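You operate a simulated robot arm through the tools that you are given. There is no shell and no other tool. Be economical: measure what you need, move in short steps, check, and stop when the job is done.

The job below is to be done with a simulated two-armed robot. You get a single attempt, and the scene is never put back.

## Task
Pick up the grease brush with one hand, pass it to the other hand and put it on the low shelf of the control desk.

It is judged by the outcome, as a careful person would: the job done as asked, and still so three seconds after it is handed in. It fails if anything else is knocked over, pushed out of place, dropped, spilled or broken.

## Robot
Two 7-joint arms with two-finger parallel grippers on one trunk, on a base that drives. Base frame: it is fixed to the floor where the robot stands at the start and does not move with it; the origin is under the middle of the robot, x ahead of it, y to its left, z up. Lengths are in m, angles in rad, forces in N, time in s.
The left shoulder is at the start at [0.06, 0.189, 1.178], the right one opposite. With the tool pointing down near the work surface each hand reaches from about 0.1 to 0.66 m from the robot's upright axis, wherever it stands, measured 20 degrees to its own side. Places, roughly: grease brush (2x2x14 cm) [0.5, 0.2, 0.9]; low shelf of the control desk (29x22 cm) [-1.54, 3.46, 0.72]. Payload 3.43 kg a hand.
The tool frame of a hand sits at the grasp point between the pads (the TCP): z along the fingers, y along the line on which they close. The tips reach 0.03 m beyond it. The gripper opens to 0.094 m. The fingers are 0.028 m wide and 0.01 m thick; the gripper's body (0.05 by 0.096 m) begins 0.055 m behind the TCP.
Orientation is told as [roll, pitch, yaw] about the base's x, y, z axes, in that order, counted from this pose: with the fingers straight down and closing along the base's y, the tool's x points along the base's -x, its y along +y and its z along -z.

## Interface
- The arms move only by the tool move_arm. It takes "left_targets", "right_targets" or both (then of equal length, played together; a hand with none holds still); each is a list of rows, each a list of 7 numbers: the turn, a rotation vector about the base's x, y, z in units of 45 degrees (1.0 is 45 degrees), then the shift along the base's x, y, z in units of 500 mm (1.0 is 500 mm), then the opening, from 0 (shut) to 1 (fully open). In form: [[rx, ry, rz, x, y, z, fingers], ...]. A call has 1 to 10 rows; each row is the pose to reach, as a shift and turn from the pose commanded when the call began. A call with a number of a shift or a turn outside -1 to 1 is refused whole. Each row takes 0.2 s and may step no farther than 0.05 m and 0.15 rad from the row before; otherwise, or with a gripper value out of range, the whole call is refused. Where a pose cannot be reached the arm comes as near as it can. A force on the tool above 40 N (or 10 N above the force at the start of the call, whichever is more), or a blocked arm, ends the call early, and 0.2 s more pass. Each finger travels about 0.153 m/s and halts on what it meets, pressing with about 41 N; the grip force reading is that of the motor and also rises with nothing between the fingers. The clock runs only during rows and for 0.2 s after the last one: add rows that repeat a pose to give the fingers time. It gives the time, the measured TCP pose, the force on the tool (base axes), the opening and the grip force at its end, in the units of the frame above (readings bear some noise), with the torque about the TCP (base axes, N m) and any sound that the robot's microphone picked up.
- Cameras (640 x 400 px; columns grow to the right, rows downward): "scene" is now at [0.0203, 0.0245, 1.7229]; the picture's right is [0.36, -0.93, 0.00], its down [-0.73, -0.28, -0.62] and it looks along [0.58, 0.22, -0.78] (base axes); focal length 264 px, centre (320, 200). "left" rides on the left gripper at [0.076, -0.014, -0.103] in its tool frame; the picture's right is [0.18, 0.98, 0.00], its down [-0.75, 0.14, -0.64] and it looks along [-0.63, 0.12, 0.77] (tool axes); focal length 243 px, centre (320, 200). "right" rides on the right gripper at [0.076, 0.014, -0.102] in its tool frame; the picture's right is [-0.18, 0.98, 0.00], its down [-0.75, -0.14, -0.64] and it looks along [-0.63, -0.12, 0.77] (tool axes); focal length 243 px, centre (320, 200). There is no depth. A picture from a camera that has moved, and an enlarged one, comes with that camera's place and axes in the base frame and with its lens. The place of the scene camera against the robot may be out by one fixed shift of up to 0.012 m in any direction.
- snapshot(camera): a new picture of that camera. No time passes.
- move_column(by): slides the trunk up (or, below 0, down) by that many m; the arms and the scene camera ride with it, the base frame stays. It gives what a move gives, with no picture.
- steer(legs): drives the robot by 1 to 6 legs, each [ahead, left, turn to the left] in m, m and rad, along the robot's own axes; the way and the turn of a leg run together, so that a leg with both is an arc; at most 1.5 m and 3.142 rad a leg. The arms and the cameras ride along, it lands a little off, and it stops where it bumps. It gives what a move gives.
- aim_head(pan, tilt): turns the head with the scene camera to pan (to the left, within 1.501 rad either way) and tilt (down, from -0.506 to 1.204), counted from straight ahead of the robot. It gives what a move gives.
- close_up(camera, box): a new picture of the part [left, top, right, bottom] of that camera's present view, enlarged. No time passes.
- job_done(): hands the job in; it is judged then, once.

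Go step by step. Nothing tells you exact positions but the pictures and the camera data: compare them with the known pose of the tool, close in by small moves and look again before you grip or let go. The budget is 120 turns and 108 pictures, counting those below and the enlarged ones. Unless the task says otherwise, let go and move clear before handing in, and close with one line.

The tools are called after ">>>" by a JSON object that holds its "method" and its "body". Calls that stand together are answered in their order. move_arm: Moves the arms, as the interface text tells. Its arguments: {"type":"object","properties":{"left_targets":{"type":"array","items":{"type":"array","items":{"type":"number"}}},"right_targets":{"type":"array","items":{"type":"array","items":{"type":"number"}}}},"required":[]} The other tools are called the same way: move_column (by) slides the trunk up or down; steer (legs) drives the base; aim_head (pan, tilt) turns the head that bears the scene camera; snapshot (camera) takes a picture; close_up (camera, box) takes an enlarged picture of a part of a camera's view; job_done () hands the job in.

At the start:

```text
time: 0.0
left_ee_pos: [0.4247, 0.38, 1.1291]
left_tcp_rot: [0.001, -0.001, -0.001]
left_ft_force: [0.2, 0.1, 0.1]
left_wrist_torque: [-0.01, -0.01, 0.0]
left_width: 0.0941
left_gripper_force: 0.1
right_ee_pos: [0.3473, -0.0403, 1.1332]
right_tcp_rot: [0.0, 0.0, -0.001]
right_ft_force: [0.5, -0.5, 0.1]
right_wrist_torque: [-0.01, 0.02, 0.01]
right_width: 0.094
right_gripper_force: 0.1
trunk travel left (down, up): [-0.85, 0.14]
robot x, y, heading: [0.0003, 0.0033, -0.001]
head pan, tilt: [0.368, 0.897]
```

scene: 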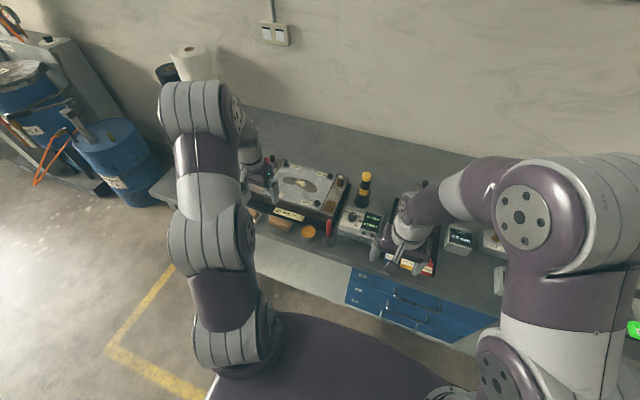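
right: 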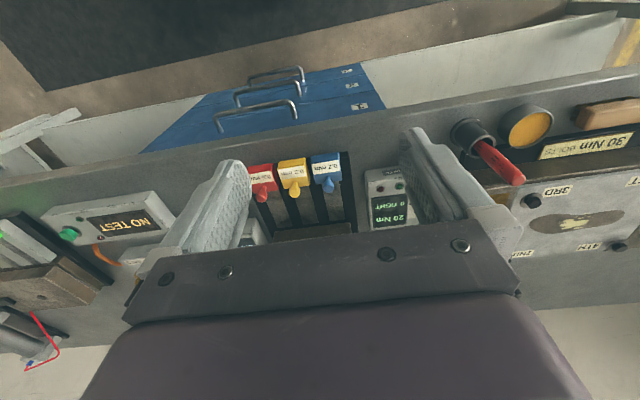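
left: 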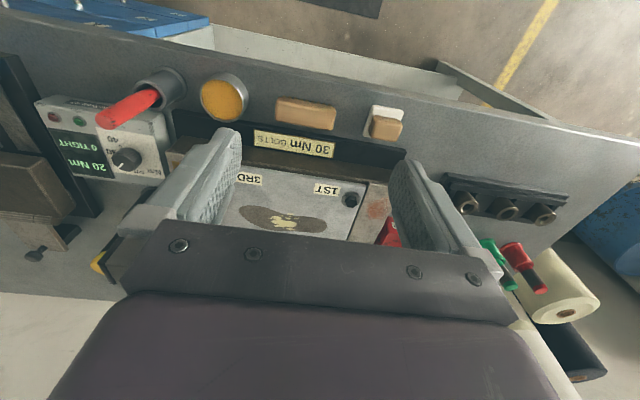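

I see a bench with several things on it; a red handle standing in or leaning on a dark cup near [0.5, 0.2] is probably the grease brush. I'll take enlarged pictures to check.

>>> {"method": "close_up", "body": {"camera": "left", "box": [0, 40, 320, 240]}}

>>> {"method": "close_up", "body": {"camera": "scene", "box": [230, 140, 430, 265]}}

>>> {"method": "close_up", "body": {"camera": "right", "box": [400, 60, 640, 210]}}

```text
2.00 times, centred on (160, 140) of left
camera zoom: at [0.3474, 0.3665, 1.2314], right [-0.18, 0.98, 0.0], down [0.75, 0.14, 0.64], along [0.63, 0.12, -0.77], focal length 485 px, centre (640, 320)
```

zoom: 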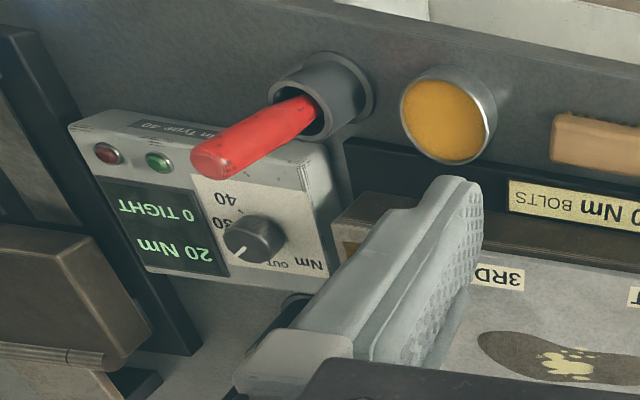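

```text
3.20 times, centred on (330, 202) of scene
camera zoom: at [0.0203, 0.0245, 1.7229], right [0.36, -0.93, 0.0], down [-0.73, -0.28, -0.62], along [0.58, 0.22, -0.78], focal length 844 px, centre (288, 192)
```

zoom: 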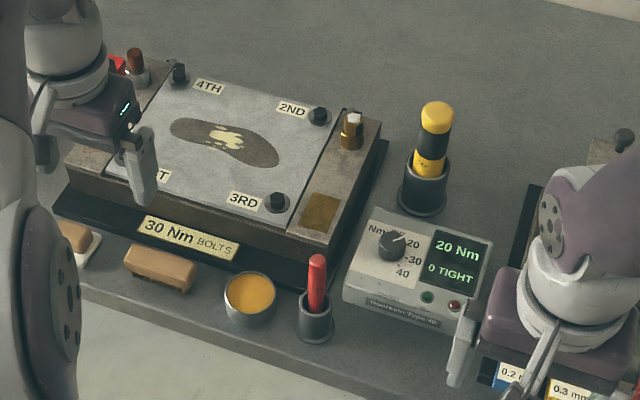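

```text
2.67 times, centred on (520, 135) of right
camera zoom: at [0.2702, -0.0263, 1.2342], right [0.18, 0.98, 0.0], down [0.75, -0.14, 0.64], along [0.63, -0.12, -0.77], focal length 647 px, centre (-213, 373)
```

zoom: 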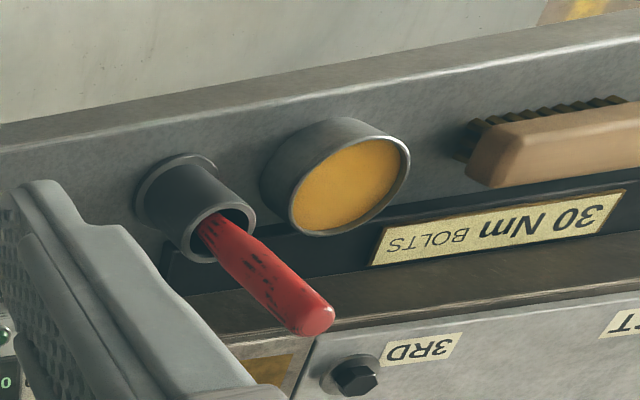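

The grease brush is the red handle standing upright in the cup beside the grease tin. Its top works out at about [0.477, 0.175, 0.996] and it enters the cup at about z 0.905. Before picking a grasp I'll look at the target shelf.

>>> {"method": "aim_head", "body": {"pan": 1.5, "tilt": 0.3}}

>>> {"method": "snapshot", "body": {"camera": "scene"}}

```text
time: 1.4
left_ee_pos: [0.4229, 0.3804, 1.1279]
left_tcp_rot: [-0.001, 0.0, -0.001]
left_ft_force: [-1.4, 0.3, 0.3]
left_wrist_torque: [-0.04, -0.01, -0.02]
left_width: 0.094
left_gripper_force: 0.0
right_ee_pos: [0.346, -0.0406, 1.1317]
right_tcp_rot: [-0.001, 0.0, 0.0]
right_ft_force: [-0.3, -0.2, -0.3]
right_wrist_torque: [-0.01, -0.03, 0.0]
right_width: 0.094
right_gripper_force: 0.1
trunk travel left (down, up): [-0.85, 0.14]
robot x, y, heading: [-0.0008, 0.0008, -0.004]
head pan, tilt: [1.499, 0.3]
```

```text
101 pictures are left
camera scene: at [-0.0437, 0.0905, 1.7748], right [1.0, -0.07, 0.0], down [-0.02, -0.3, -0.96], along [0.07, 0.95, -0.3], focal length 264 px, centre (320, 200)
```

scene: 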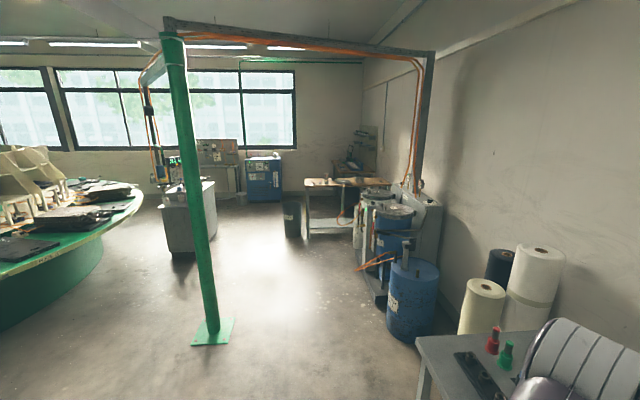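

The control desk seems to be the gray pedestal behind the green post at (-0.84, 1.98). I'll enlarge it.

>>> {"method": "close_up", "body": {"camera": "scene", "box": [120, 120, 260, 270]}}

```text
2.67 times, centred on (190, 195) of scene
camera zoom: at [-0.0437, 0.0905, 1.7748], right [1.0, -0.07, 0.0], down [-0.02, -0.3, -0.96], along [0.07, 0.95, -0.3], focal length 703 px, centre (667, 213)
```

zoom: 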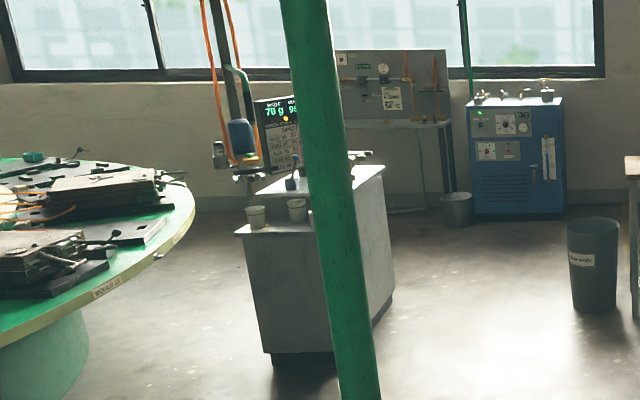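

The low shelf is an open step on the front of the desk with a couple of cups on it, so I can lay the brush down from above. I'll turn the head back and bring the left hand above the brush, moving the right hand a little aside.

>>> {"method": "move_arm", "body": {"left_targets": [[0, 0, 0, 0.018, -0.07, 0, 1], [0, 0, 0, 0.036, -0.14, -0.02, 1], [0, 0, 0, 0.054, -0.21, -0.05, 1], [0, 0, 0, 0.072, -0.28, -0.08, 1], [0, 0, 0, 0.09, -0.35, -0.11, 1], [0, 0, 0, 0.108, -0.41, -0.138, 1], [0, 0, 0, 0.108, -0.41, -0.138, 1]], "right_targets": [[0, 0, 0, 0, -0.06, 0, 1], [0, 0, 0, 0, -0.12, 0, 1], [0, 0, 0, 0, -0.18, 0, 1], [0, 0, 0, 0, -0.24, 0, 1], [0, 0, 0, 0, -0.24, 0, 1], [0, 0, 0, 0, -0.24, 0, 1], [0, 0, 0, 0, -0.24, 0, 1]]}}

>>> {"method": "aim_head", "body": {"pan": 0.368, "tilt": 0.897}}

>>> {"method": "snapshot", "body": {"camera": "left"}}

>>> {"method": "close_up", "body": {"camera": "scene", "box": [230, 140, 430, 265]}}

>>> {"method": "snapshot", "body": {"camera": "right"}}

```text
time: 3.0
left_ee_pos: [0.4765, 0.1762, 1.062]
left_tcp_rot: [-0.001, -0.002, 0.0]
left_ft_force: [0.1, 0.5, 0.7]
left_wrist_torque: [0.02, -0.03, 0.01]
left_width: 0.0939
left_gripper_force: 0.0
right_ee_pos: [0.3472, -0.1617, 1.1309]
right_tcp_rot: [0.001, -0.001, -0.001]
right_ft_force: [-0.6, -0.3, 0.5]
right_wrist_torque: [0.0, -0.01, -0.02]
right_width: 0.0941
right_gripper_force: 0.1
trunk travel left (down, up): [-0.85, 0.14]
robot x, y, heading: [-0.0009, 0.0017, 0.006]
head pan, tilt: [1.499, 0.3]
```

```text
time: 4.3
left_ee_pos: [0.4765, 0.1768, 1.0617]
left_tcp_rot: [0.0, 0.0, -0.002]
left_ft_force: [-0.2, 0.0, 0.9]
left_wrist_torque: [-0.01, 0.04, 0.03]
left_width: 0.0941
left_gripper_force: 0.1
right_ee_pos: [0.346, -0.1619, 1.1317]
right_tcp_rot: [-0.001, -0.001, 0.0]
right_ft_force: [0.2, -0.4, 1.7]
right_wrist_torque: [0.01, 0.02, -0.01]
right_width: 0.094
right_gripper_force: 0.0
trunk travel left (down, up): [-0.85, 0.14]
robot x, y, heading: [0.0001, -0.0003, -0.003]
head pan, tilt: [0.368, 0.897]
```

```text
99 pictures are left
camera left: at [0.4013, 0.1629, 1.1645], right [-0.18, 0.98, 0.0], down [0.75, 0.14, 0.64], along [0.63, 0.12, -0.77], focal length 243 px, centre (320, 200)
```

left: 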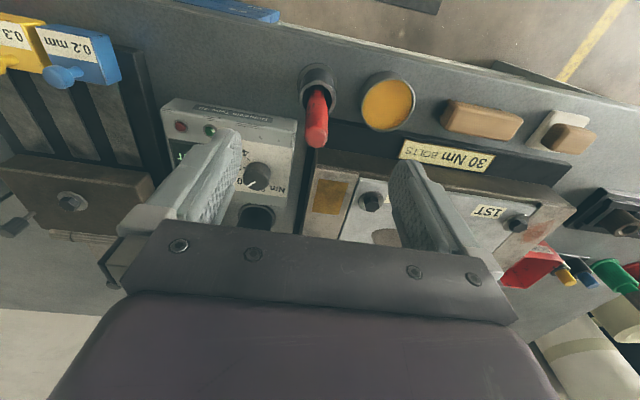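

```text
3.20 times, centred on (330, 202) of scene
camera zoom: at [0.0202, 0.0246, 1.7229], right [0.36, -0.93, 0.0], down [-0.73, -0.28, -0.62], along [0.58, 0.23, -0.78], focal length 844 px, centre (288, 192)
```

zoom: 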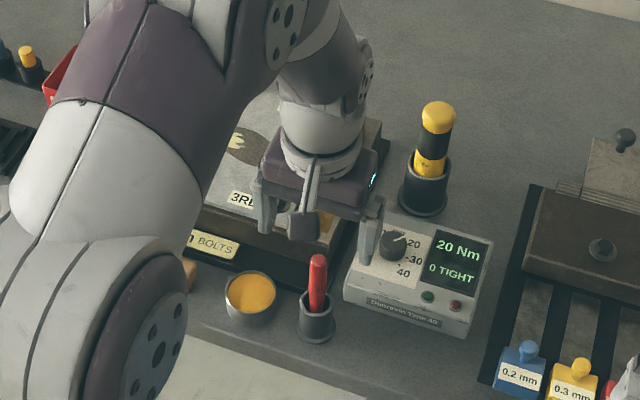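

```text
97 pictures are left
camera right: at [0.2694, -0.1468, 1.2337], right [0.18, 0.98, 0.0], down [0.75, -0.14, 0.64], along [0.63, -0.12, -0.77], focal length 243 px, centre (320, 200)
```

right: 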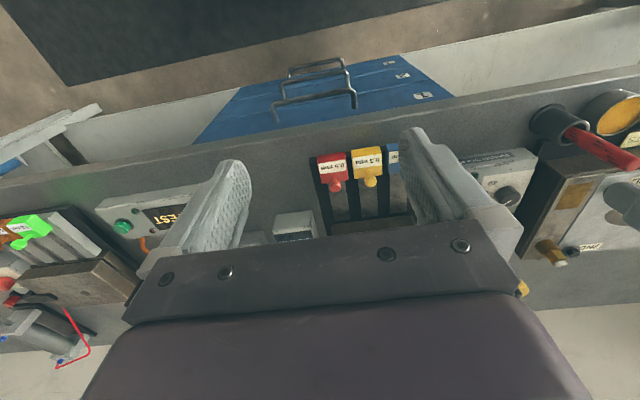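

The left hand is right over the brush, whose handle stands upright at about (0.478, 0.176) with its top near z 0.997. I'll go down to z 0.966, which keeps the tips clear of the cup rim.

>>> {"method": "move_arm", "body": {"left_targets": [[0, 0, 0, 0.003, 0, 0, 0.65], [0, 0, 0, 0.003, 0, -0.06, 0.65], [0, 0, 0, 0.003, 0, -0.12, 0.65], [0, 0, 0, 0.003, -0.001, -0.16, 0.65], [0, 0, 0, 0.003, -0.001, -0.192, 0.65], [0, 0, 0, 0.003, -0.001, -0.192, 0.65]]}}

>>> {"method": "snapshot", "body": {"camera": "left"}}

>>> {"method": "close_up", "body": {"camera": "scene", "box": [270, 180, 370, 260]}}

```text
time: 5.7
left_ee_pos: [0.4771, 0.1747, 0.9619]
left_tcp_rot: [-0.001, 0.0, -0.001]
left_ft_force: [0.1, 0.4, 0.5]
left_wrist_torque: [0.0, 0.02, -0.01]
left_width: 0.0613
left_gripper_force: 0.0
right_ee_pos: [0.3461, -0.1606, 1.1314]
right_tcp_rot: [0.0, -0.003, -0.002]
right_ft_force: [0.6, 0.6, 0.5]
right_wrist_torque: [0.02, 0.0, 0.04]
right_width: 0.0941
right_gripper_force: 0.0
trunk travel left (down, up): [-0.85, 0.14]
robot x, y, heading: [0.0006, -0.0007, 0.001]
head pan, tilt: [0.368, 0.897]
```

```text
96 pictures are left
camera left: at [0.4026, 0.1615, 1.065], right [-0.18, 0.98, 0.0], down [0.75, 0.14, 0.64], along [0.63, 0.12, -0.77], focal length 243 px, centre (320, 200)
```

left: 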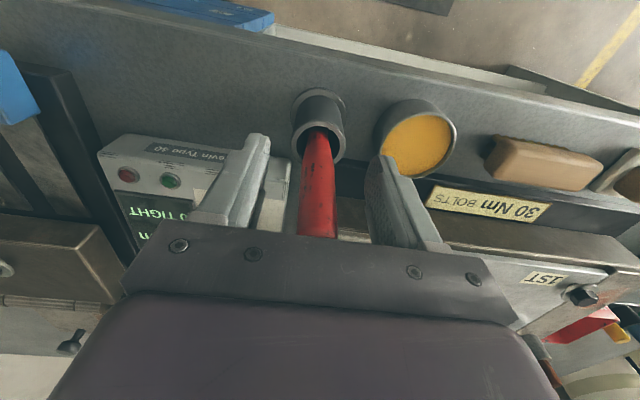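

```text
5.00 times, centred on (320, 220) of scene
camera zoom: at [0.02, 0.0244, 1.7229], right [0.36, -0.93, 0.0], down [-0.73, -0.28, -0.62], along [0.58, 0.22, -0.78], focal length 1318 px, centre (320, 100)
```

zoom: 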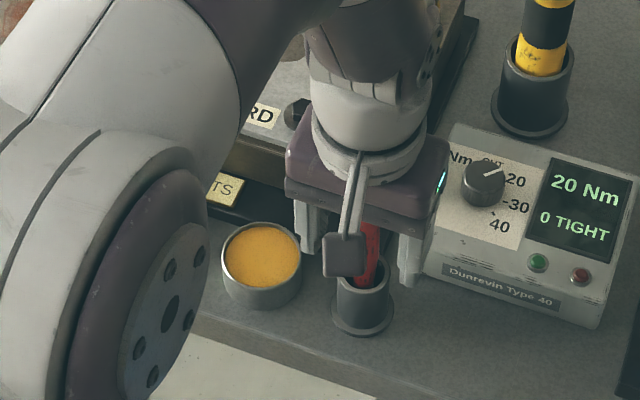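

The handle sits centred between the fingers, so I'll close on it.

>>> {"method": "move_arm", "body": {"left_targets": [[0, 0, 0, 0, 0, 0, 0.3], [0, 0, 0, 0, 0, 0, 0.0], [0, 0, 0, 0, 0, 0, 0.0], [0, 0, 0, 0, 0, 0, 0.0]]}}

>>> {"method": "snapshot", "body": {"camera": "left"}}

```text
time: 6.7
left_ee_pos: [0.4778, 0.1759, 0.9624]
left_tcp_rot: [0.001, 0.0, 0.001]
left_ft_force: [1.0, -0.1, 0.8]
left_wrist_torque: [0.01, 0.01, 0.05]
left_width: 0.0181
left_gripper_force: 40.8
right_ee_pos: [0.3459, -0.1604, 1.1313]
right_tcp_rot: [0.001, 0.0, 0.0]
right_ft_force: [-0.5, -0.9, 0.7]
right_wrist_torque: [0.02, 0.0, -0.02]
right_width: 0.0939
right_gripper_force: 0.1
trunk travel left (down, up): [-0.85, 0.14]
robot x, y, heading: [-0.0005, 0.0007, -0.001]
head pan, tilt: [0.368, 0.897]
```

```text
94 pictures are left
camera left: at [0.4028, 0.1616, 1.0651], right [-0.18, 0.98, 0.0], down [0.75, 0.14, 0.64], along [0.63, 0.12, -0.77], focal length 243 px, centre (320, 200)
```

left: 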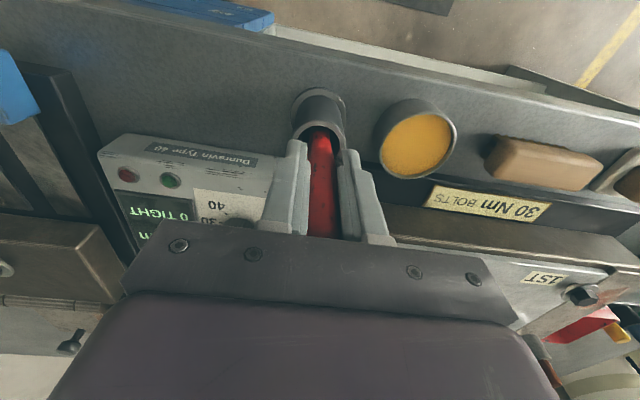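

The grip holds at 18 mm width. I'll lift straight up.

>>> {"method": "move_arm", "body": {"left_targets": [[0, 0, 0, 0, 0, 0.04, 0], [0, 0, 0, 0, 0, 0.08, 0], [0, 0, 0, 0, 0, 0.14, 0], [0, 0, 0, 0, 0, 0.2, 0], [0, 0, 0, 0, 0, 0.27, 0], [0, 0, 0, 0, 0, 0.34, 0], [0, 0, 0, 0, 0, 0.4, 0], [0, 0, 0, 0, 0, 0.44, 0]]}}

>>> {"method": "snapshot", "body": {"camera": "left"}}

>>> {"method": "snapshot", "body": {"camera": "scene"}}

>>> {"method": "snapshot", "body": {"camera": "right"}}

```text
time: 8.5
left_ee_pos: [0.477, 0.1737, 1.1862]
left_tcp_rot: [0.0, 0.001, 0.0]
left_ft_force: [-0.2, -0.3, -0.5]
left_wrist_torque: [0.01, 0.01, -0.03]
left_width: 0.0178
left_gripper_force: 41.0
right_ee_pos: [0.3457, -0.1606, 1.131]
right_tcp_rot: [0.001, 0.0, 0.0]
right_ft_force: [-0.3, -0.4, 0.5]
right_wrist_torque: [0.02, -0.01, -0.03]
right_width: 0.0936
right_gripper_force: 0.1
trunk travel left (down, up): [-0.85, 0.14]
robot x, y, heading: [0.0022, 0.0019, 0.001]
head pan, tilt: [0.368, 0.897]
```

```text
93 pictures are left
camera left: at [0.4017, 0.1604, 1.2886], right [-0.18, 0.98, 0.0], down [0.75, 0.14, 0.64], along [0.63, 0.12, -0.77], focal length 243 px, centre (320, 200)
```

left: 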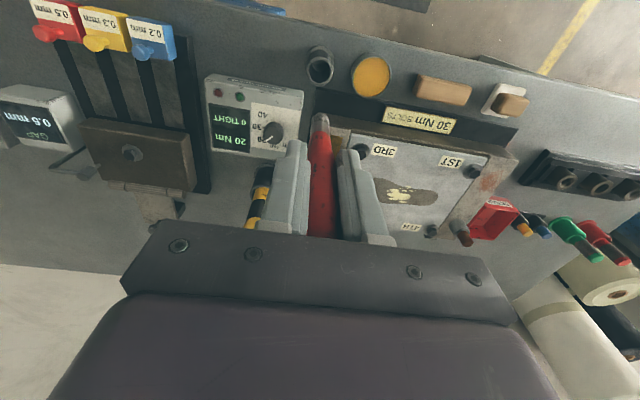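

```text
92 pictures are left
camera scene: at [0.0198, 0.0244, 1.7228], right [0.36, -0.93, 0.0], down [-0.73, -0.28, -0.62], along [0.58, 0.22, -0.78], focal length 264 px, centre (320, 200)
```

scene: 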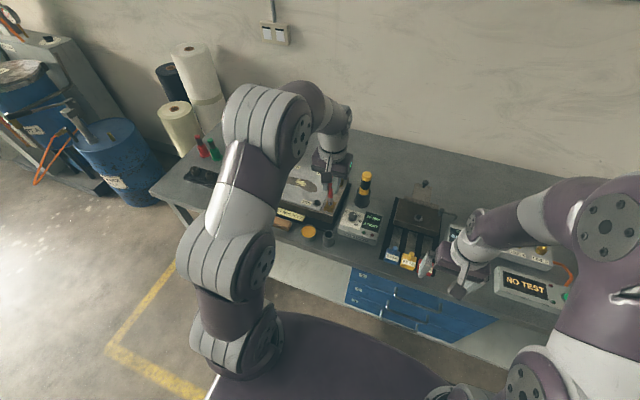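

```text
91 pictures are left
camera right: at [0.2691, -0.1469, 1.2337], right [0.18, 0.98, 0.0], down [0.75, -0.14, 0.64], along [0.63, -0.12, -0.77], focal length 243 px, centre (320, 200)
```

right: 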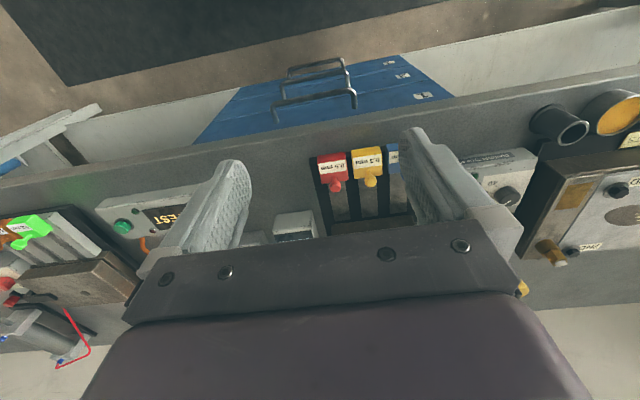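

The brush is clear of the cup with its grey tip pointing down, about 10.5 cm below the left TCP. Next I'll roll the left hand so the brush points towards the right hand, and yaw the right hand 90° so it can take the brush from above.

>>> {"method": "move_arm", "body": {"left_targets": [[-0.16, 0, 0, -0.02, 0.0, 0.02, 0], [-0.33, 0, 0, -0.05, 0.0, 0.04, 0], [-0.5, 0, 0, -0.08, 0.0, 0.06, 0], [-0.67, 0, 0, -0.11, 0.0, 0.07, 0], [-0.84, 0, 0, -0.14, 0.0, 0.08, 0], [-1, 0, 0, -0.16, 0.0, 0.08, 0], [-1, 0, 0, -0.16, 0.0, 0.08, 0]], "right_targets": [[0, 0, 0.16, 0, 0, 0, 1], [0, 0, 0.33, 0, 0, 0.02, 1], [0, 0, 0.5, 0, 0, 0.04, 1], [0, 0, 0.67, 0, 0, 0.06, 1], [0, 0, 0.84, 0, 0, 0.08, 1], [0, 0, 1, 0, 0, 0.1, 1], [0, 0, 1, 0, 0, 0.1, 1]]}}

>>> {"method": "snapshot", "body": {"camera": "scene"}}

```text
time: 10.1
left_ee_pos: [0.3688, 0.1373, 1.159]
left_tcp_rot: [-0.786, -0.001, 0.002]
left_ft_force: [-0.1, 0.0, 0.2]
left_wrist_torque: [0.01, 0.01, 0.01]
left_width: 0.0178
left_gripper_force: 40.9
left hand out of reach, approached as far as the arm can: row 4, 5, 6, 7
right_ee_pos: [0.3463, -0.1611, 1.1815]
right_tcp_rot: [0.002, -0.001, 0.788]
right_ft_force: [0.2, 0.6, 0.1]
right_wrist_torque: [-0.01, 0.0, -0.05]
right_width: 0.094
right_gripper_force: 0.1
trunk travel left (down, up): [-0.85, 0.14]
robot x, y, heading: [-0.002, -0.0002, -0.001]
head pan, tilt: [0.368, 0.897]
```

```text
90 pictures are left
camera scene: at [0.0197, 0.0243, 1.7229], right [0.36, -0.93, 0.0], down [-0.73, -0.28, -0.62], along [0.58, 0.22, -0.78], focal length 264 px, centre (320, 200)
```

scene: 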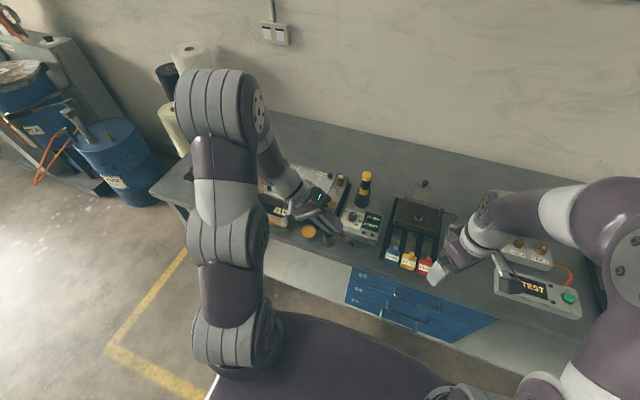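

At 45° the left arm reached a limit and drifted. A 45°/45° meeting suits both wrists, so I'll keep that roll, move the left hand out to a comfortable place and finish yawing the right hand.

>>> {"method": "move_arm", "body": {"left_targets": [[0, 0, 0, 0.03, 0.04, 0.0, 0], [0, 0, 0, 0.06, 0.08, 0.0, 0], [0, 0, 0, 0.09, 0.12, 0.0, 0], [0, 0, 0, 0.1, 0.16, 0.0, 0], [0, 0, 0, 0.1, 0.16, 0.0, 0], [0, 0, 0, 0.1, 0.16, 0.0, 0]], "right_targets": [[0, 0, 0.16, 0, 0, 0, 1], [0, 0, 0.33, 0, 0, 0.0, 1], [0, 0, 0.5, 0, 0, 0, 1], [0, 0, 0.67, 0, 0, 0, 1], [0, 0, 0.84, 0, 0, 0, 1], [0, 0, 1, 0, 0, 0, 1]]}}

```text
time: 11.5
left_ee_pos: [0.3911, 0.177, 1.1145]
left_tcp_rot: [-0.783, -0.002, 0.0]
left_ft_force: [0.6, -0.3, -0.7]
left_wrist_torque: [-0.01, 0.0, -0.03]
left_width: 0.0179
left_gripper_force: 41.4
left hand out of reach, approached as far as the arm can: row 1, 2, 3, 4, 5, 6
right_ee_pos: [0.346, -0.16, 1.1811]
right_tcp_rot: [0.001, 0.0, 1.572]
right_ft_force: [-0.3, -0.5, 0.2]
right_wrist_torque: [0.02, -0.01, 0.0]
right_width: 0.0941
right_gripper_force: 0.0
trunk travel left (down, up): [-0.85, 0.14]
robot x, y, heading: [0.0, 0.0057, 0.0]
head pan, tilt: [0.368, 0.897]
```

The left hand comes out low and close, which suggests the elbow is folding up, so working farther ahead should free it. I'll raise the trunk by 0.1 for clearance and move the left hand forward.

>>> {"method": "move_column", "body": {"by": 0.1}}

>>> {"method": "move_arm", "body": {"left_targets": [[0, 0, 0, 0.04, 0, 0.0, 0], [0, 0, 0, 0.08, 0, 0.0, 0], [0, 0, 0, 0.12, 0, 0.0, 0], [0, 0, 0, 0.16, 0, 0.0, 0], [0, 0, 0, 0.2, 0, 0.0, 0], [0, 0, 0, 0.2, 0, 0.0, 0]]}}

```text
time: 12.8
left_ee_pos: [0.3919, 0.1775, 1.2142]
left_tcp_rot: [-0.783, -0.001, 0.002]
left_ft_force: [0.5, -0.9, -0.4]
left_wrist_torque: [0.02, 0.02, -0.02]
left_width: 0.0179
left_gripper_force: 41.1
right_ee_pos: [0.3469, -0.16, 1.2812]
right_tcp_rot: [-0.001, 0.001, 1.57]
right_ft_force: [-0.2, -0.4, -0.3]
right_wrist_torque: [0.04, 0.01, 0.02]
right_width: 0.0938
right_gripper_force: 0.1
trunk travel left (down, up): [-0.95, 0.04]
robot x, y, heading: [-0.0003, 0.0002, -0.006]
head pan, tilt: [0.368, 0.897]
```

```text
time: 14.2
left_ee_pos: [0.4627, 0.1526, 1.1895]
left_tcp_rot: [-0.765, -0.015, 0.014]
left_ft_force: [-0.2, -0.3, -0.4]
left_wrist_torque: [-0.04, -0.02, 0.05]
left_width: 0.0178
left_gripper_force: 40.7
left hand out of reach, approached as far as the arm can: row 1, 2, 3, 4, 5, 6
right_ee_pos: [0.3463, -0.1599, 1.2813]
right_tcp_rot: [-0.001, 0.001, 1.572]
right_ft_force: [-0.2, 0.7, -0.1]
right_wrist_torque: [-0.01, 0.0, -0.01]
right_width: 0.094
right_gripper_force: 0.1
trunk travel left (down, up): [-0.95, 0.04]
robot x, y, heading: [-0.0012, 0.0015, -0.004]
head pan, tilt: [0.368, 0.897]
```

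Rolling inward sits at the arm's wrist limit. Pitching the left hand so the brush points forward should be more natural, with the right hand then taking it from above at yaw 0. I'll undo the roll and the yaw first.

>>> {"method": "move_arm", "body": {"left_targets": [[0.16, 0, 0, 0, 0.0, 0.02, 0], [0.33, 0, 0, 0, 0.0, 0.03, 0], [0.5, 0, 0, 0, 0.0, 0.04, 0], [0.67, 0, 0, 0, 0.0, 0.05, 0], [0.84, 0, 0, 0, 0.0, 0.05, 0], [1, 0, 0, 0, 0.0, 0.05, 0], [1, 0, 0, 0, 0.0, 0.05, 0]], "right_targets": [[0, 0, -0.16, 0, 0, 0, 1], [0, 0, -0.33, 0, 0, 0.0, 1], [0, 0, -0.5, 0, 0, 0, 1], [0, 0, -0.67, 0, 0, 0, 1], [0, 0, -0.84, 0, 0, 0, 1], [0, 0, -1, 0, 0, 0, 1], [0, 0, -1, 0, 0, 0, 1]]}}

>>> {"method": "move_arm", "body": {"left_targets": [[0, -0.16, 0, 0, 0.0, 0, 0], [0, -0.33, 0, 0, 0.0, 0, 0], [0, -0.5, 0, 0, 0.0, 0, 0], [0, -0.67, 0, 0, 0.0, 0, 0], [0, -0.84, 0, 0, 0.0, 0, 0], [0, -1, 0, 0, 0.0, 0, 0], [0, -1, 0, 0, 0.0, 0, 0]], "right_targets": [[0, 0, -0.16, 0, 0, 0, 1], [0, 0, -0.33, 0, 0, 0.0, 1], [0, 0, -0.5, 0, 0, 0, 1], [0, 0, -0.67, 0, 0, 0, 1], [0, 0, -0.84, 0, 0, 0, 1], [0, 0, -1, 0, 0, 0, 1], [0, 0, -1, 0, 0, 0, 1]]}}

>>> {"method": "snapshot", "body": {"camera": "scene"}}

```text
time: 15.8
left_ee_pos: [0.464, 0.1518, 1.2144]
left_tcp_rot: [0.005, -0.002, 0.001]
left_ft_force: [0.3, -0.1, -0.1]
left_wrist_torque: [0.03, 0.03, 0.02]
left_width: 0.0178
left_gripper_force: 41.3
right_ee_pos: [0.346, -0.1595, 1.2802]
right_tcp_rot: [0.001, -0.001, 0.784]
right_ft_force: [-0.7, -0.4, 0.2]
right_wrist_torque: [-0.02, -0.01, -0.02]
right_width: 0.0941
right_gripper_force: 0.1
trunk travel left (down, up): [-0.95, 0.04]
robot x, y, heading: [-0.0029, 0.0015, 0.0]
head pan, tilt: [0.368, 0.897]
```

```text
time: 17.4
left_ee_pos: [0.4619, 0.1557, 1.214]
left_tcp_rot: [0.025, -0.616, 0.0]
left_ft_force: [-0.6, -1.4, -0.2]
left_wrist_torque: [0.0, -0.02, 0.0]
left_width: 0.0179
left_gripper_force: 40.6
left hand out of reach, approached as far as the arm can: row 5, 6, 7
right_ee_pos: [0.3449, -0.1606, 1.2814]
right_tcp_rot: [-0.001, 0.0, -0.002]
right_ft_force: [0.0, 0.4, 0.2]
right_wrist_torque: [-0.03, 0.01, 0.02]
right_width: 0.0941
right_gripper_force: 0.0
trunk travel left (down, up): [-0.95, 0.04]
robot x, y, heading: [-0.0007, 0.0048, 0.003]
head pan, tilt: [0.368, 0.897]
```

```text
89 pictures are left
camera scene: at [0.0187, 0.0243, 1.8229], right [0.36, -0.93, 0.0], down [-0.73, -0.28, -0.62], along [0.58, 0.22, -0.78], focal length 264 px, centre (320, 200)
```

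scene: 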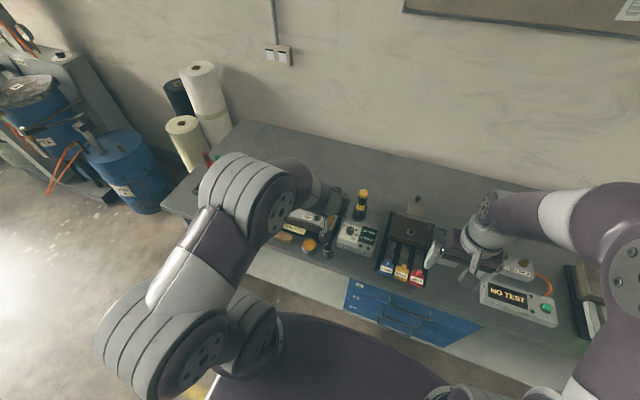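

The limits come from working so close and so high relative to the shoulder. I'll back away from the bench so the hands can work lower with nothing underneath, and check the space behind by looking to the right as well.

>>> {"method": "aim_head", "body": {"pan": -1.5, "tilt": 0.5}}

>>> {"method": "snapshot", "body": {"camera": "scene"}}

>>> {"method": "aim_head", "body": {"pan": 1.5, "tilt": 0.5}}

>>> {"method": "snapshot", "body": {"camera": "scene"}}

```text
time: 19.3
left_ee_pos: [0.4632, 0.1566, 1.214]
left_tcp_rot: [0.025, -0.615, 0.0]
left_ft_force: [0.4, -0.4, 0.1]
left_wrist_torque: [-0.01, -0.01, 0.03]
left_width: 0.0177
left_gripper_force: 40.7
right_ee_pos: [0.3462, -0.1592, 1.2817]
right_tcp_rot: [0.001, 0.0, 0.001]
right_ft_force: [-0.2, -0.9, -0.6]
right_wrist_torque: [0.01, 0.0, 0.01]
right_width: 0.0939
right_gripper_force: 0.0
trunk travel left (down, up): [-0.95, 0.04]
robot x, y, heading: [-0.003, -0.0011, 0.004]
head pan, tilt: [-1.499, 0.499]
```

```text
88 pictures are left
camera scene: at [-0.044, -0.0935, 1.8565], right [-1.0, -0.07, 0.0], down [-0.03, 0.48, -0.88], along [0.06, -0.88, -0.48], focal length 264 px, centre (320, 200)
```

scene: 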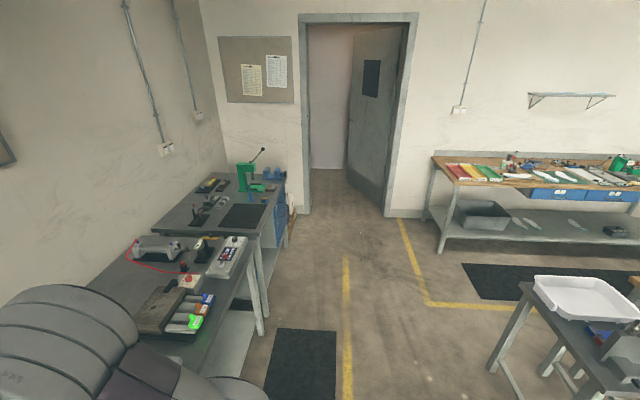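

```text
time: 21.9
left_ee_pos: [0.4645, 0.1556, 1.2131]
left_tcp_rot: [0.025, -0.615, 0.001]
left_ft_force: [0.2, -0.5, -1.0]
left_wrist_torque: [0.01, -0.01, 0.04]
left_width: 0.0179
left_gripper_force: 41.3
right_ee_pos: [0.3467, -0.1597, 1.2806]
right_tcp_rot: [-0.001, -0.001, 0.0]
right_ft_force: [0.5, -0.6, -1.3]
right_wrist_torque: [-0.01, -0.03, 0.01]
right_width: 0.0941
right_gripper_force: 0.0
trunk travel left (down, up): [-0.95, 0.04]
robot x, y, heading: [0.0022, 0.0032, -0.002]
head pan, tilt: [1.499, 0.499]
```

```text
87 pictures are left
camera scene: at [-0.0439, 0.088, 1.8565], right [1.0, -0.07, 0.0], down [-0.03, -0.48, -0.88], along [0.06, 0.88, -0.48], focal length 264 px, centre (320, 200)
```

scene: 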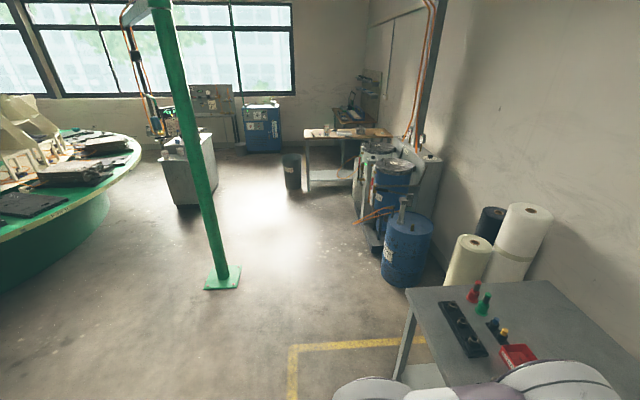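

It looks clear behind for half a metre, with the tray table only starting beyond about x -1.0, y -1.1. I'll back up 0.45 m.

>>> {"method": "steer", "body": {"legs": [[-0.45, 0, 0]]}}

>>> {"method": "aim_head", "body": {"pan": 0.1, "tilt": 0.9}}

>>> {"method": "snapshot", "body": {"camera": "scene"}}

```text
time: 24.6
left_ee_pos: [0.0206, 0.155, 1.212]
left_tcp_rot: [0.026, -0.613, -0.006]
left_ft_force: [1.0, -0.2, 0.0]
left_wrist_torque: [-0.05, 0.01, -0.03]
left_width: 0.0181
left_gripper_force: 41.2
right_ee_pos: [-0.0981, -0.162, 1.2815]
right_tcp_rot: [0.001, 0.002, -0.003]
right_ft_force: [-0.2, 1.0, -0.3]
right_wrist_torque: [0.01, 0.0, -0.02]
right_width: 0.0939
right_gripper_force: 0.1
trunk travel left (down, up): [-0.95, 0.04]
robot x, y, heading: [-0.4409, 0.0008, -0.005]
head pan, tilt: [1.499, 0.499]
```

```text
time: 26.1
left_ee_pos: [0.0198, 0.1564, 1.2136]
left_tcp_rot: [0.026, -0.615, -0.006]
left_ft_force: [0.7, 0.8, 0.0]
left_wrist_torque: [0.0, 0.0, -0.01]
left_width: 0.0177
left_gripper_force: 41.5
right_ee_pos: [-0.0982, -0.16, 1.2804]
right_tcp_rot: [0.001, 0.0, -0.004]
right_ft_force: [0.0, 0.3, -0.3]
right_wrist_torque: [-0.02, -0.01, 0.04]
right_width: 0.0939
right_gripper_force: 0.0
trunk travel left (down, up): [-0.95, 0.04]
robot x, y, heading: [-0.4453, 0.0034, -0.005]
head pan, tilt: [0.099, 0.901]
```

```text
86 pictures are left
camera scene: at [-0.4202, 0.0057, 1.8226], right [0.1, -1.0, 0.0], down [-0.78, -0.07, -0.62], along [0.62, 0.06, -0.78], focal length 264 px, centre (320, 200)
```

scene: 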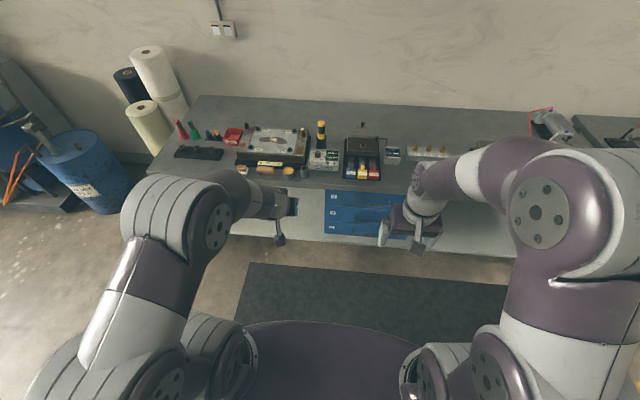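

There's now open floor beneath the hands. I'll lower the left hand while pitching it further forward.

>>> {"method": "move_arm", "body": {"left_targets": [[0, 0, 0, 0, 0.0, -0.09, 0], [0, -0.16, 0, 0, 0.0, -0.18, 0], [0, -0.33, 0, 0, 0.0, -0.27, 0], [0, -0.5, 0, 0, 0.0, -0.36, 0], [0, -0.67, 0, 0, 0.0, -0.45, 0], [0, -0.84, 0, 0, 0.0, -0.5, 0], [0, -1, 0, 0, 0.0, -0.5, 0], [0, -1, 0, 0, 0.0, -0.5, 0]]}}

>>> {"method": "snapshot", "body": {"camera": "scene"}}

```text
time: 27.9
left_ee_pos: [0.07, 0.1425, 0.9553]
left_tcp_rot: [0.143, -1.215, -0.111]
left_ft_force: [1.0, -0.7, 0.7]
left_wrist_torque: [0.02, -0.01, -0.02]
left_width: 0.0179
left_gripper_force: 40.7
left hand out of reach, approached as far as the arm can: row 3, 4, 5, 6, 7, 8
right_ee_pos: [-0.0993, -0.1601, 1.2817]
right_tcp_rot: [-0.001, 0.0, -0.005]
right_ft_force: [-0.4, -0.7, 0.4]
right_wrist_torque: [0.0, -0.03, 0.0]
right_width: 0.094
right_gripper_force: 0.1
trunk travel left (down, up): [-0.95, 0.04]
robot x, y, heading: [-0.4482, 0.0032, -0.003]
head pan, tilt: [0.099, 0.901]
```

```text
85 pictures are left
camera scene: at [-0.4189, 0.0058, 1.8226], right [0.1, -1.0, 0.0], down [-0.78, -0.07, -0.62], along [0.62, 0.06, -0.78], focal length 264 px, centre (320, 200)
```

scene: 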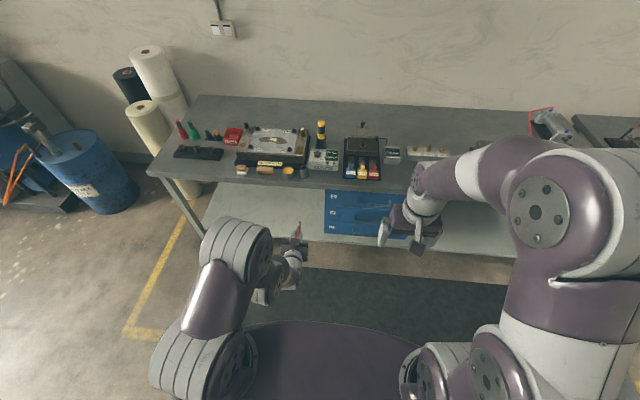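

That works: the brush points forward, tilted about 20° down, with the left TCP at (0.07, 0.14, 0.955). To bring it within reach of the right hand I'll shift the left hand towards the middle, and pitch and lower the right hand at a safe distance.

>>> {"method": "move_arm", "body": {"left_targets": [[0, 0, 0, 0, -0.05, 0, 0], [0, 0, 0, 0, -0.1, 0, 0], [0, 0, 0, 0, -0.15, 0, 0], [0, 0, 0, 0, -0.2, 0, 0], [0, 0, 0, 0, -0.24, 0, 0], [0, 0, 0, 0, -0.24, 0, 0]], "right_targets": [[0, 0.1, 0, 0.06, 0, -0.04, 1], [0, 0.2, 0, 0.12, 0, -0.08, 1], [0, 0.3, 0, 0.18, 0, -0.12, 1], [0, 0.4, 0, 0.24, 0, -0.16, 1], [0, 0.447, 0, 0.3, 0, -0.2, 1], [0, 0.447, 0, 0.34, 0, -0.24, 1]]}}

>>> {"method": "snapshot", "body": {"camera": "scene"}}

>>> {"method": "snapshot", "body": {"camera": "right"}}

>>> {"method": "snapshot", "body": {"camera": "left"}}

```text
time: 29.3
left_ee_pos: [0.0781, 0.022, 0.966]
left_tcp_rot: [0.107, -1.237, -0.065]
left_ft_force: [0.1, 0.0, 0.1]
left_wrist_torque: [0.03, 0.0, 0.02]
left_width: 0.0176
left_gripper_force: 41.0
right_ee_pos: [0.0124, -0.1617, 1.139]
right_tcp_rot: [-0.003, 0.336, -0.005]
right_ft_force: [0.1, -0.5, 0.0]
right_wrist_torque: [-0.03, 0.04, -0.01]
right_width: 0.0942
right_gripper_force: 0.0
right hand out of reach, approached as far as the arm can: row 4, 5, 6
trunk travel left (down, up): [-0.95, 0.04]
robot x, y, heading: [-0.4437, 0.0012, -0.007]
head pan, tilt: [0.099, 0.901]
```

```text
84 pictures are left
camera scene: at [-0.4189, 0.0059, 1.8226], right [0.09, -1.0, 0.0], down [-0.78, -0.07, -0.62], along [0.62, 0.06, -0.78], focal length 264 px, centre (320, 200)
```

scene: 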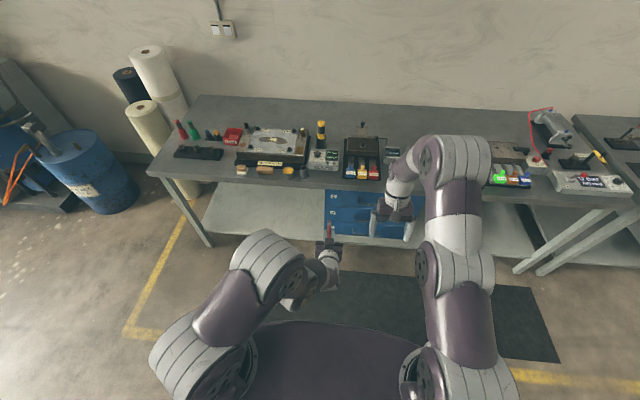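

```text
83 pictures are left
camera right: at [-0.0253, -0.1474, 1.2597], right [0.18, 0.98, -0.06], down [0.92, -0.15, 0.36], along [0.34, -0.12, -0.93], focal length 243 px, centre (320, 200)
```

right: 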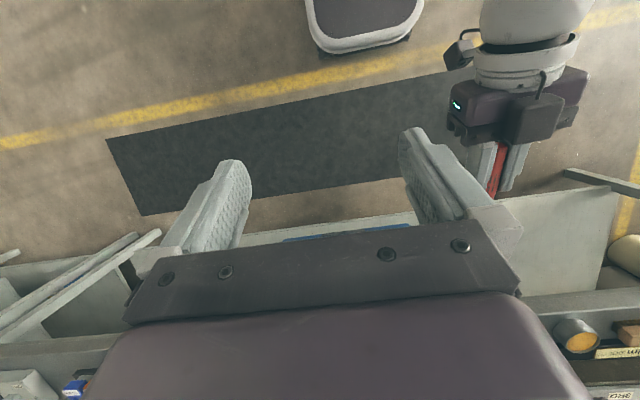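

```text
82 pictures are left
camera left: at [-0.0426, 0.0061, 0.9269], right [-0.09, 0.99, -0.14], down [-0.36, 0.1, 0.93], along [0.93, 0.14, 0.35], focal length 243 px, centre (320, 200)
```

left: 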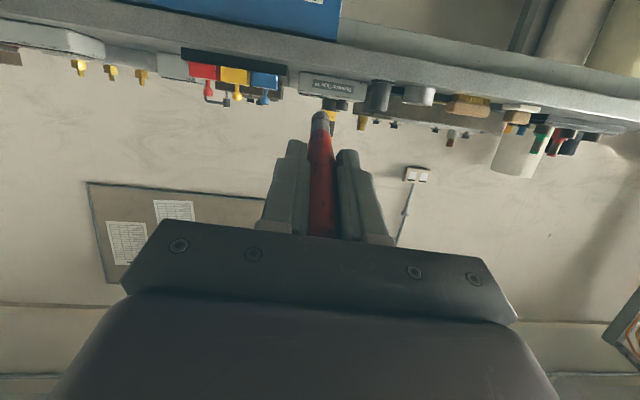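

Both hands are placed well. I'll move the right hand forward, staying to the right of the brush and a bit above it, to see whether it can reach there.

>>> {"method": "move_arm", "body": {"right_targets": [[0, 0, 0, 0.05, 0.03, -0.06, 1], [0, 0, 0, 0.1, 0.06, -0.12, 1], [0, 0, 0, 0.15, 0.09, -0.16, 1], [0, 0, 0, 0.2, 0.12, -0.18, 1], [0, 0, 0, 0.2, 0.12, -0.18, 1]]}}

```text
time: 30.5
left_ee_pos: [0.0762, 0.0243, 0.9644]
left_tcp_rot: [0.111, -1.237, -0.073]
left_ft_force: [1.1, -0.4, -0.6]
left_wrist_torque: [-0.01, 0.02, 0.01]
left_width: 0.0177
left_gripper_force: 41.2
right_ee_pos: [0.0394, -0.1164, 1.0397]
right_tcp_rot: [-0.001, 0.351, -0.006]
right_ft_force: [1.1, -0.6, 0.8]
right_wrist_torque: [0.01, 0.02, 0.01]
right_width: 0.0939
right_gripper_force: 0.0
right hand out of reach, approached as far as the arm can: row 1, 2, 3, 4, 5
trunk travel left (down, up): [-0.95, 0.04]
robot x, y, heading: [-0.446, -0.0017, -0.004]
head pan, tilt: [0.099, 0.901]
```

The right hand's forward reach ends near x 0.04 when pitched back. I'll level the right hand, and bring the left hand lower and closer while pitching it nearer to horizontal.

>>> {"method": "move_arm", "body": {"left_targets": [[0, -0.05, 0, -0.02, 0, -0.04, 0], [0, -0.1, 0, -0.04, 0, -0.08, 0], [0, -0.15, 0, -0.06, 0, -0.12, 0], [0, -0.2, 0, -0.08, 0, -0.16, 0], [0, -0.25, 0, -0.1, 0, -0.2, 0], [0, -0.3, 0, -0.1, 0, -0.2, 0]], "right_targets": [[0, -0.1, 0, 0, 0, 0, 1], [0, -0.2, 0, 0, 0, 0, 1], [0, -0.3, 0, 0, 0, 0, 1], [0, -0.4, 0, 0, 0, 0, 1], [0, -0.447, 0, 0, 0, 0, 1], [0, -0.447, 0, 0, 0, 0, 1]]}}

>>> {"method": "snapshot", "body": {"camera": "scene"}}

>>> {"method": "snapshot", "body": {"camera": "right"}}

```text
time: 31.5
left_ee_pos: [0.1851, -0.0512, 0.9885]
left_tcp_rot: [-0.863, -1.476, 0.89]
left_ft_force: [-0.3, -0.5, -0.2]
left_wrist_torque: [0.0, 0.04, 0.01]
left_width: 0.0177
left_gripper_force: 41.2
left hand out of reach, approached as far as the arm can: row 1, 2, 3, 4
right_ee_pos: [0.0481, -0.1227, 1.0549]
right_tcp_rot: [0.002, 0.06, 0.003]
right_ft_force: [-15.4, -32.4, 55.8]
right_wrist_torque: [1.77, 1.33, 1.24]
right_width: 0.0756
right_gripper_force: 0.1
trunk travel left (down, up): [-0.95, 0.04]
robot x, y, heading: [-0.4462, 0.0007, -0.008]
head pan, tilt: [0.099, 0.901]
stopped in row 4 (right hand): the force on the tool passed its limit at 185 N (the readings are from after the stop); the commanded pose is now the measured one
```

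```text
81 pictures are left
camera scene: at [-0.4187, 0.0024, 1.8228], right [0.09, -1.0, 0.0], down [-0.78, -0.07, -0.62], along [0.62, 0.06, -0.78], focal length 264 px, centre (320, 200)
```

scene: 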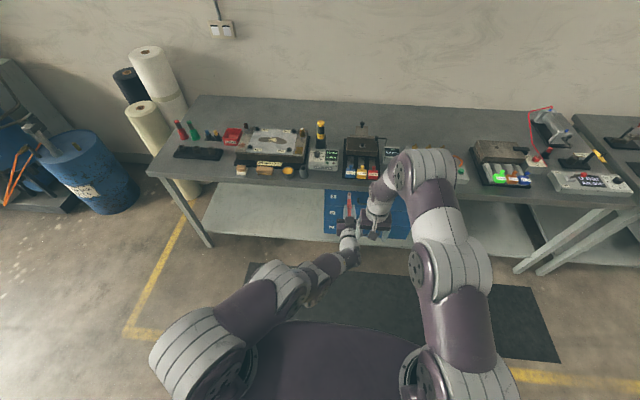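

```text
80 pictures are left
camera right: at [-0.0218, -0.1082, 1.1615], right [0.18, 0.98, -0.01], down [0.79, -0.14, 0.6], along [0.58, -0.12, -0.8], focal length 243 px, centre (320, 200)
```

right: 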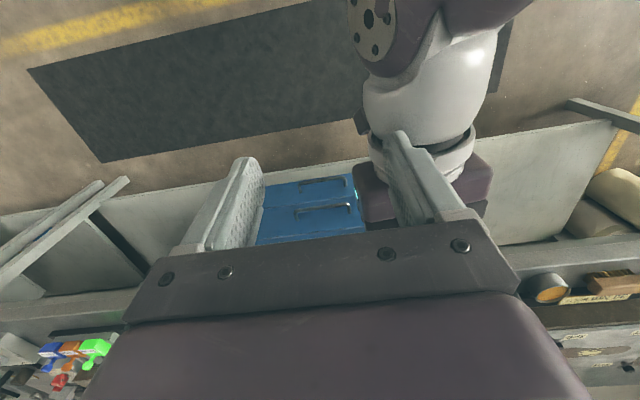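

The left arm stretched out suddenly and touched the right fingers, though the brush is still held. I'll lift the right hand up and away to separate them.

>>> {"method": "move_arm", "body": {"right_targets": [[0, 0, 0, -0.01, -0.03, 0.05, 1], [0, 0, 0, -0.02, -0.08, 0.12, 1], [0, 0, 0, -0.04, -0.14, 0.18, 1], [0, 0, 0, -0.06, -0.2, 0.2, 1], [0, 0, 0, -0.06, -0.2, 0.2, 1]]}}

>>> {"method": "snapshot", "body": {"camera": "scene"}}

>>> {"method": "snapshot", "body": {"camera": "left"}}

>>> {"method": "snapshot", "body": {"camera": "right"}}

```text
time: 32.7
left_ee_pos: [0.1887, -0.0516, 0.9975]
left_tcp_rot: [-1.073, -1.478, 1.098]
left_ft_force: [1.4, 0.0, -1.4]
left_wrist_torque: [-0.01, 0.02, 0.0]
left_width: 0.0177
left_gripper_force: 40.8
right_ee_pos: [0.0151, -0.2184, 1.1569]
right_tcp_rot: [0.003, 0.059, 0.001]
right_ft_force: [0.1, -1.0, -0.5]
right_wrist_torque: [0.01, -0.01, -0.02]
right_width: 0.0941
right_gripper_force: 0.1
trunk travel left (down, up): [-0.95, 0.04]
robot x, y, heading: [-0.4484, -0.0007, -0.003]
head pan, tilt: [0.099, 0.901]
```

```text
79 pictures are left
camera scene: at [-0.4193, 0.0057, 1.8226], right [0.09, -1.0, 0.0], down [-0.78, -0.07, -0.62], along [0.62, 0.06, -0.78], focal length 264 px, centre (320, 200)
```

scene: 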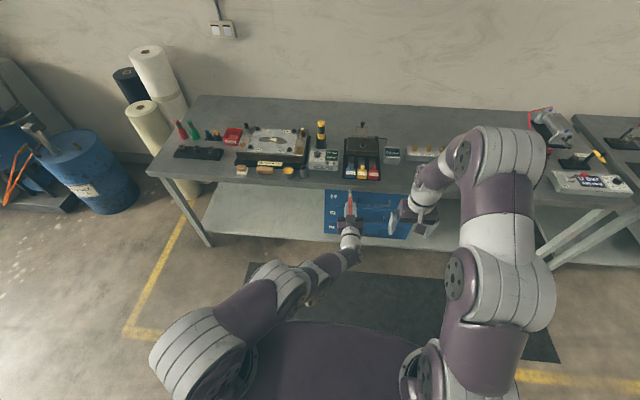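

```text
78 pictures are left
camera left: at [0.0839, -0.075, 0.9265], right [-0.03, 0.96, -0.27], down [-0.61, 0.19, 0.77], along [0.79, 0.19, 0.58], focal length 243 px, centre (320, 200)
```

left: 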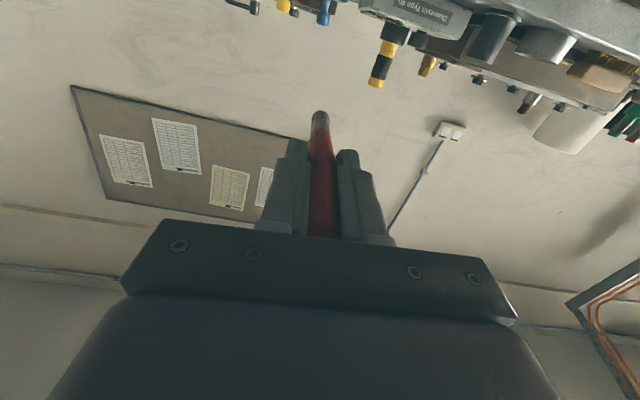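

```text
77 pictures are left
camera right: at [-0.0548, -0.2033, 1.2631], right [0.18, 0.98, -0.01], down [0.79, -0.14, 0.6], along [0.58, -0.12, -0.8], focal length 243 px, centre (320, 200)
```

right: 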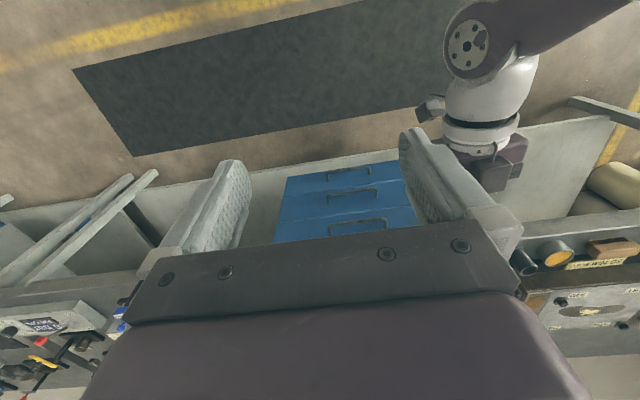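

Hands are separated, and the left one now holds the brush almost perfectly level, pointing along +x. I'll draw the left hand back carefully within right-hand reach.

>>> {"method": "move_arm", "body": {"left_targets": [[0, 0, 0, -0.05, 0.01, -0.01, 0], [0, 0, 0, -0.1, 0.02, -0.02, 0], [0, 0, 0, -0.15, 0.03, -0.04, 0], [0, 0, 0, -0.18, 0.04, -0.06, 0], [0, 0, 0, -0.18, 0.04, -0.06, 0]]}}

```text
time: 33.4
left_ee_pos: [0.2292, -0.0931, 1.0957]
left_tcp_rot: [-2.105, -1.332, 2.12]
left_ft_force: [-0.2, -0.3, -0.1]
left_wrist_torque: [0.03, 0.04, 0.02]
left_width: 0.0176
left_gripper_force: 41.1
left hand out of reach, approached as far as the arm can: row 1, 2, 3
right_ee_pos: [0.0148, -0.2177, 1.1561]
right_tcp_rot: [0.001, 0.06, 0.0]
right_ft_force: [0.6, -0.4, 0.3]
right_wrist_torque: [0.02, -0.03, 0.0]
right_width: 0.0942
right_gripper_force: 0.1
trunk travel left (down, up): [-0.95, 0.04]
robot x, y, heading: [-0.4428, 0.0001, -0.005]
head pan, tilt: [0.099, 0.901]
stopped in row 3 (left hand): the arm was blocked; the commanded pose is now the measured one
```

The left arm moved the wrong way and stopped as blocked. I'll look before doing anything more.

>>> {"method": "snapshot", "body": {"camera": "scene"}}

>>> {"method": "snapshot", "body": {"camera": "left"}}

```text
76 pictures are left
camera scene: at [-0.4197, 0.0048, 1.8226], right [0.09, -1.0, 0.0], down [-0.78, -0.07, -0.62], along [0.62, 0.06, -0.78], focal length 264 px, centre (320, 200)
```

scene: 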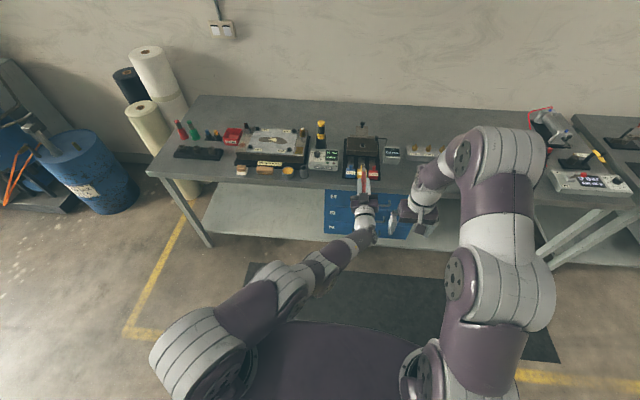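

```text
75 pictures are left
camera left: at [0.1364, -0.1246, 1.0128], right [0.02, 0.93, -0.38], down [-0.73, 0.27, 0.63], along [0.68, 0.26, 0.68], focal length 243 px, centre (320, 200)
```

left: 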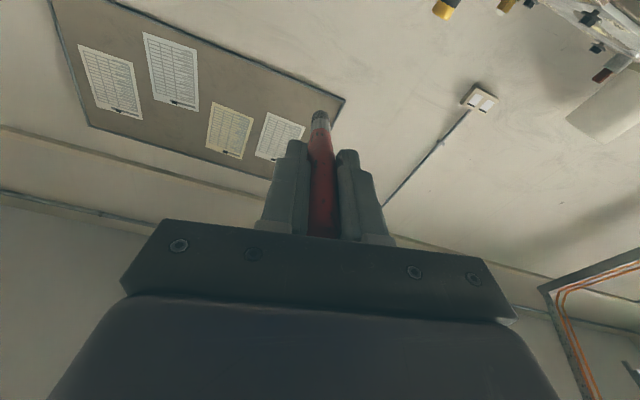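

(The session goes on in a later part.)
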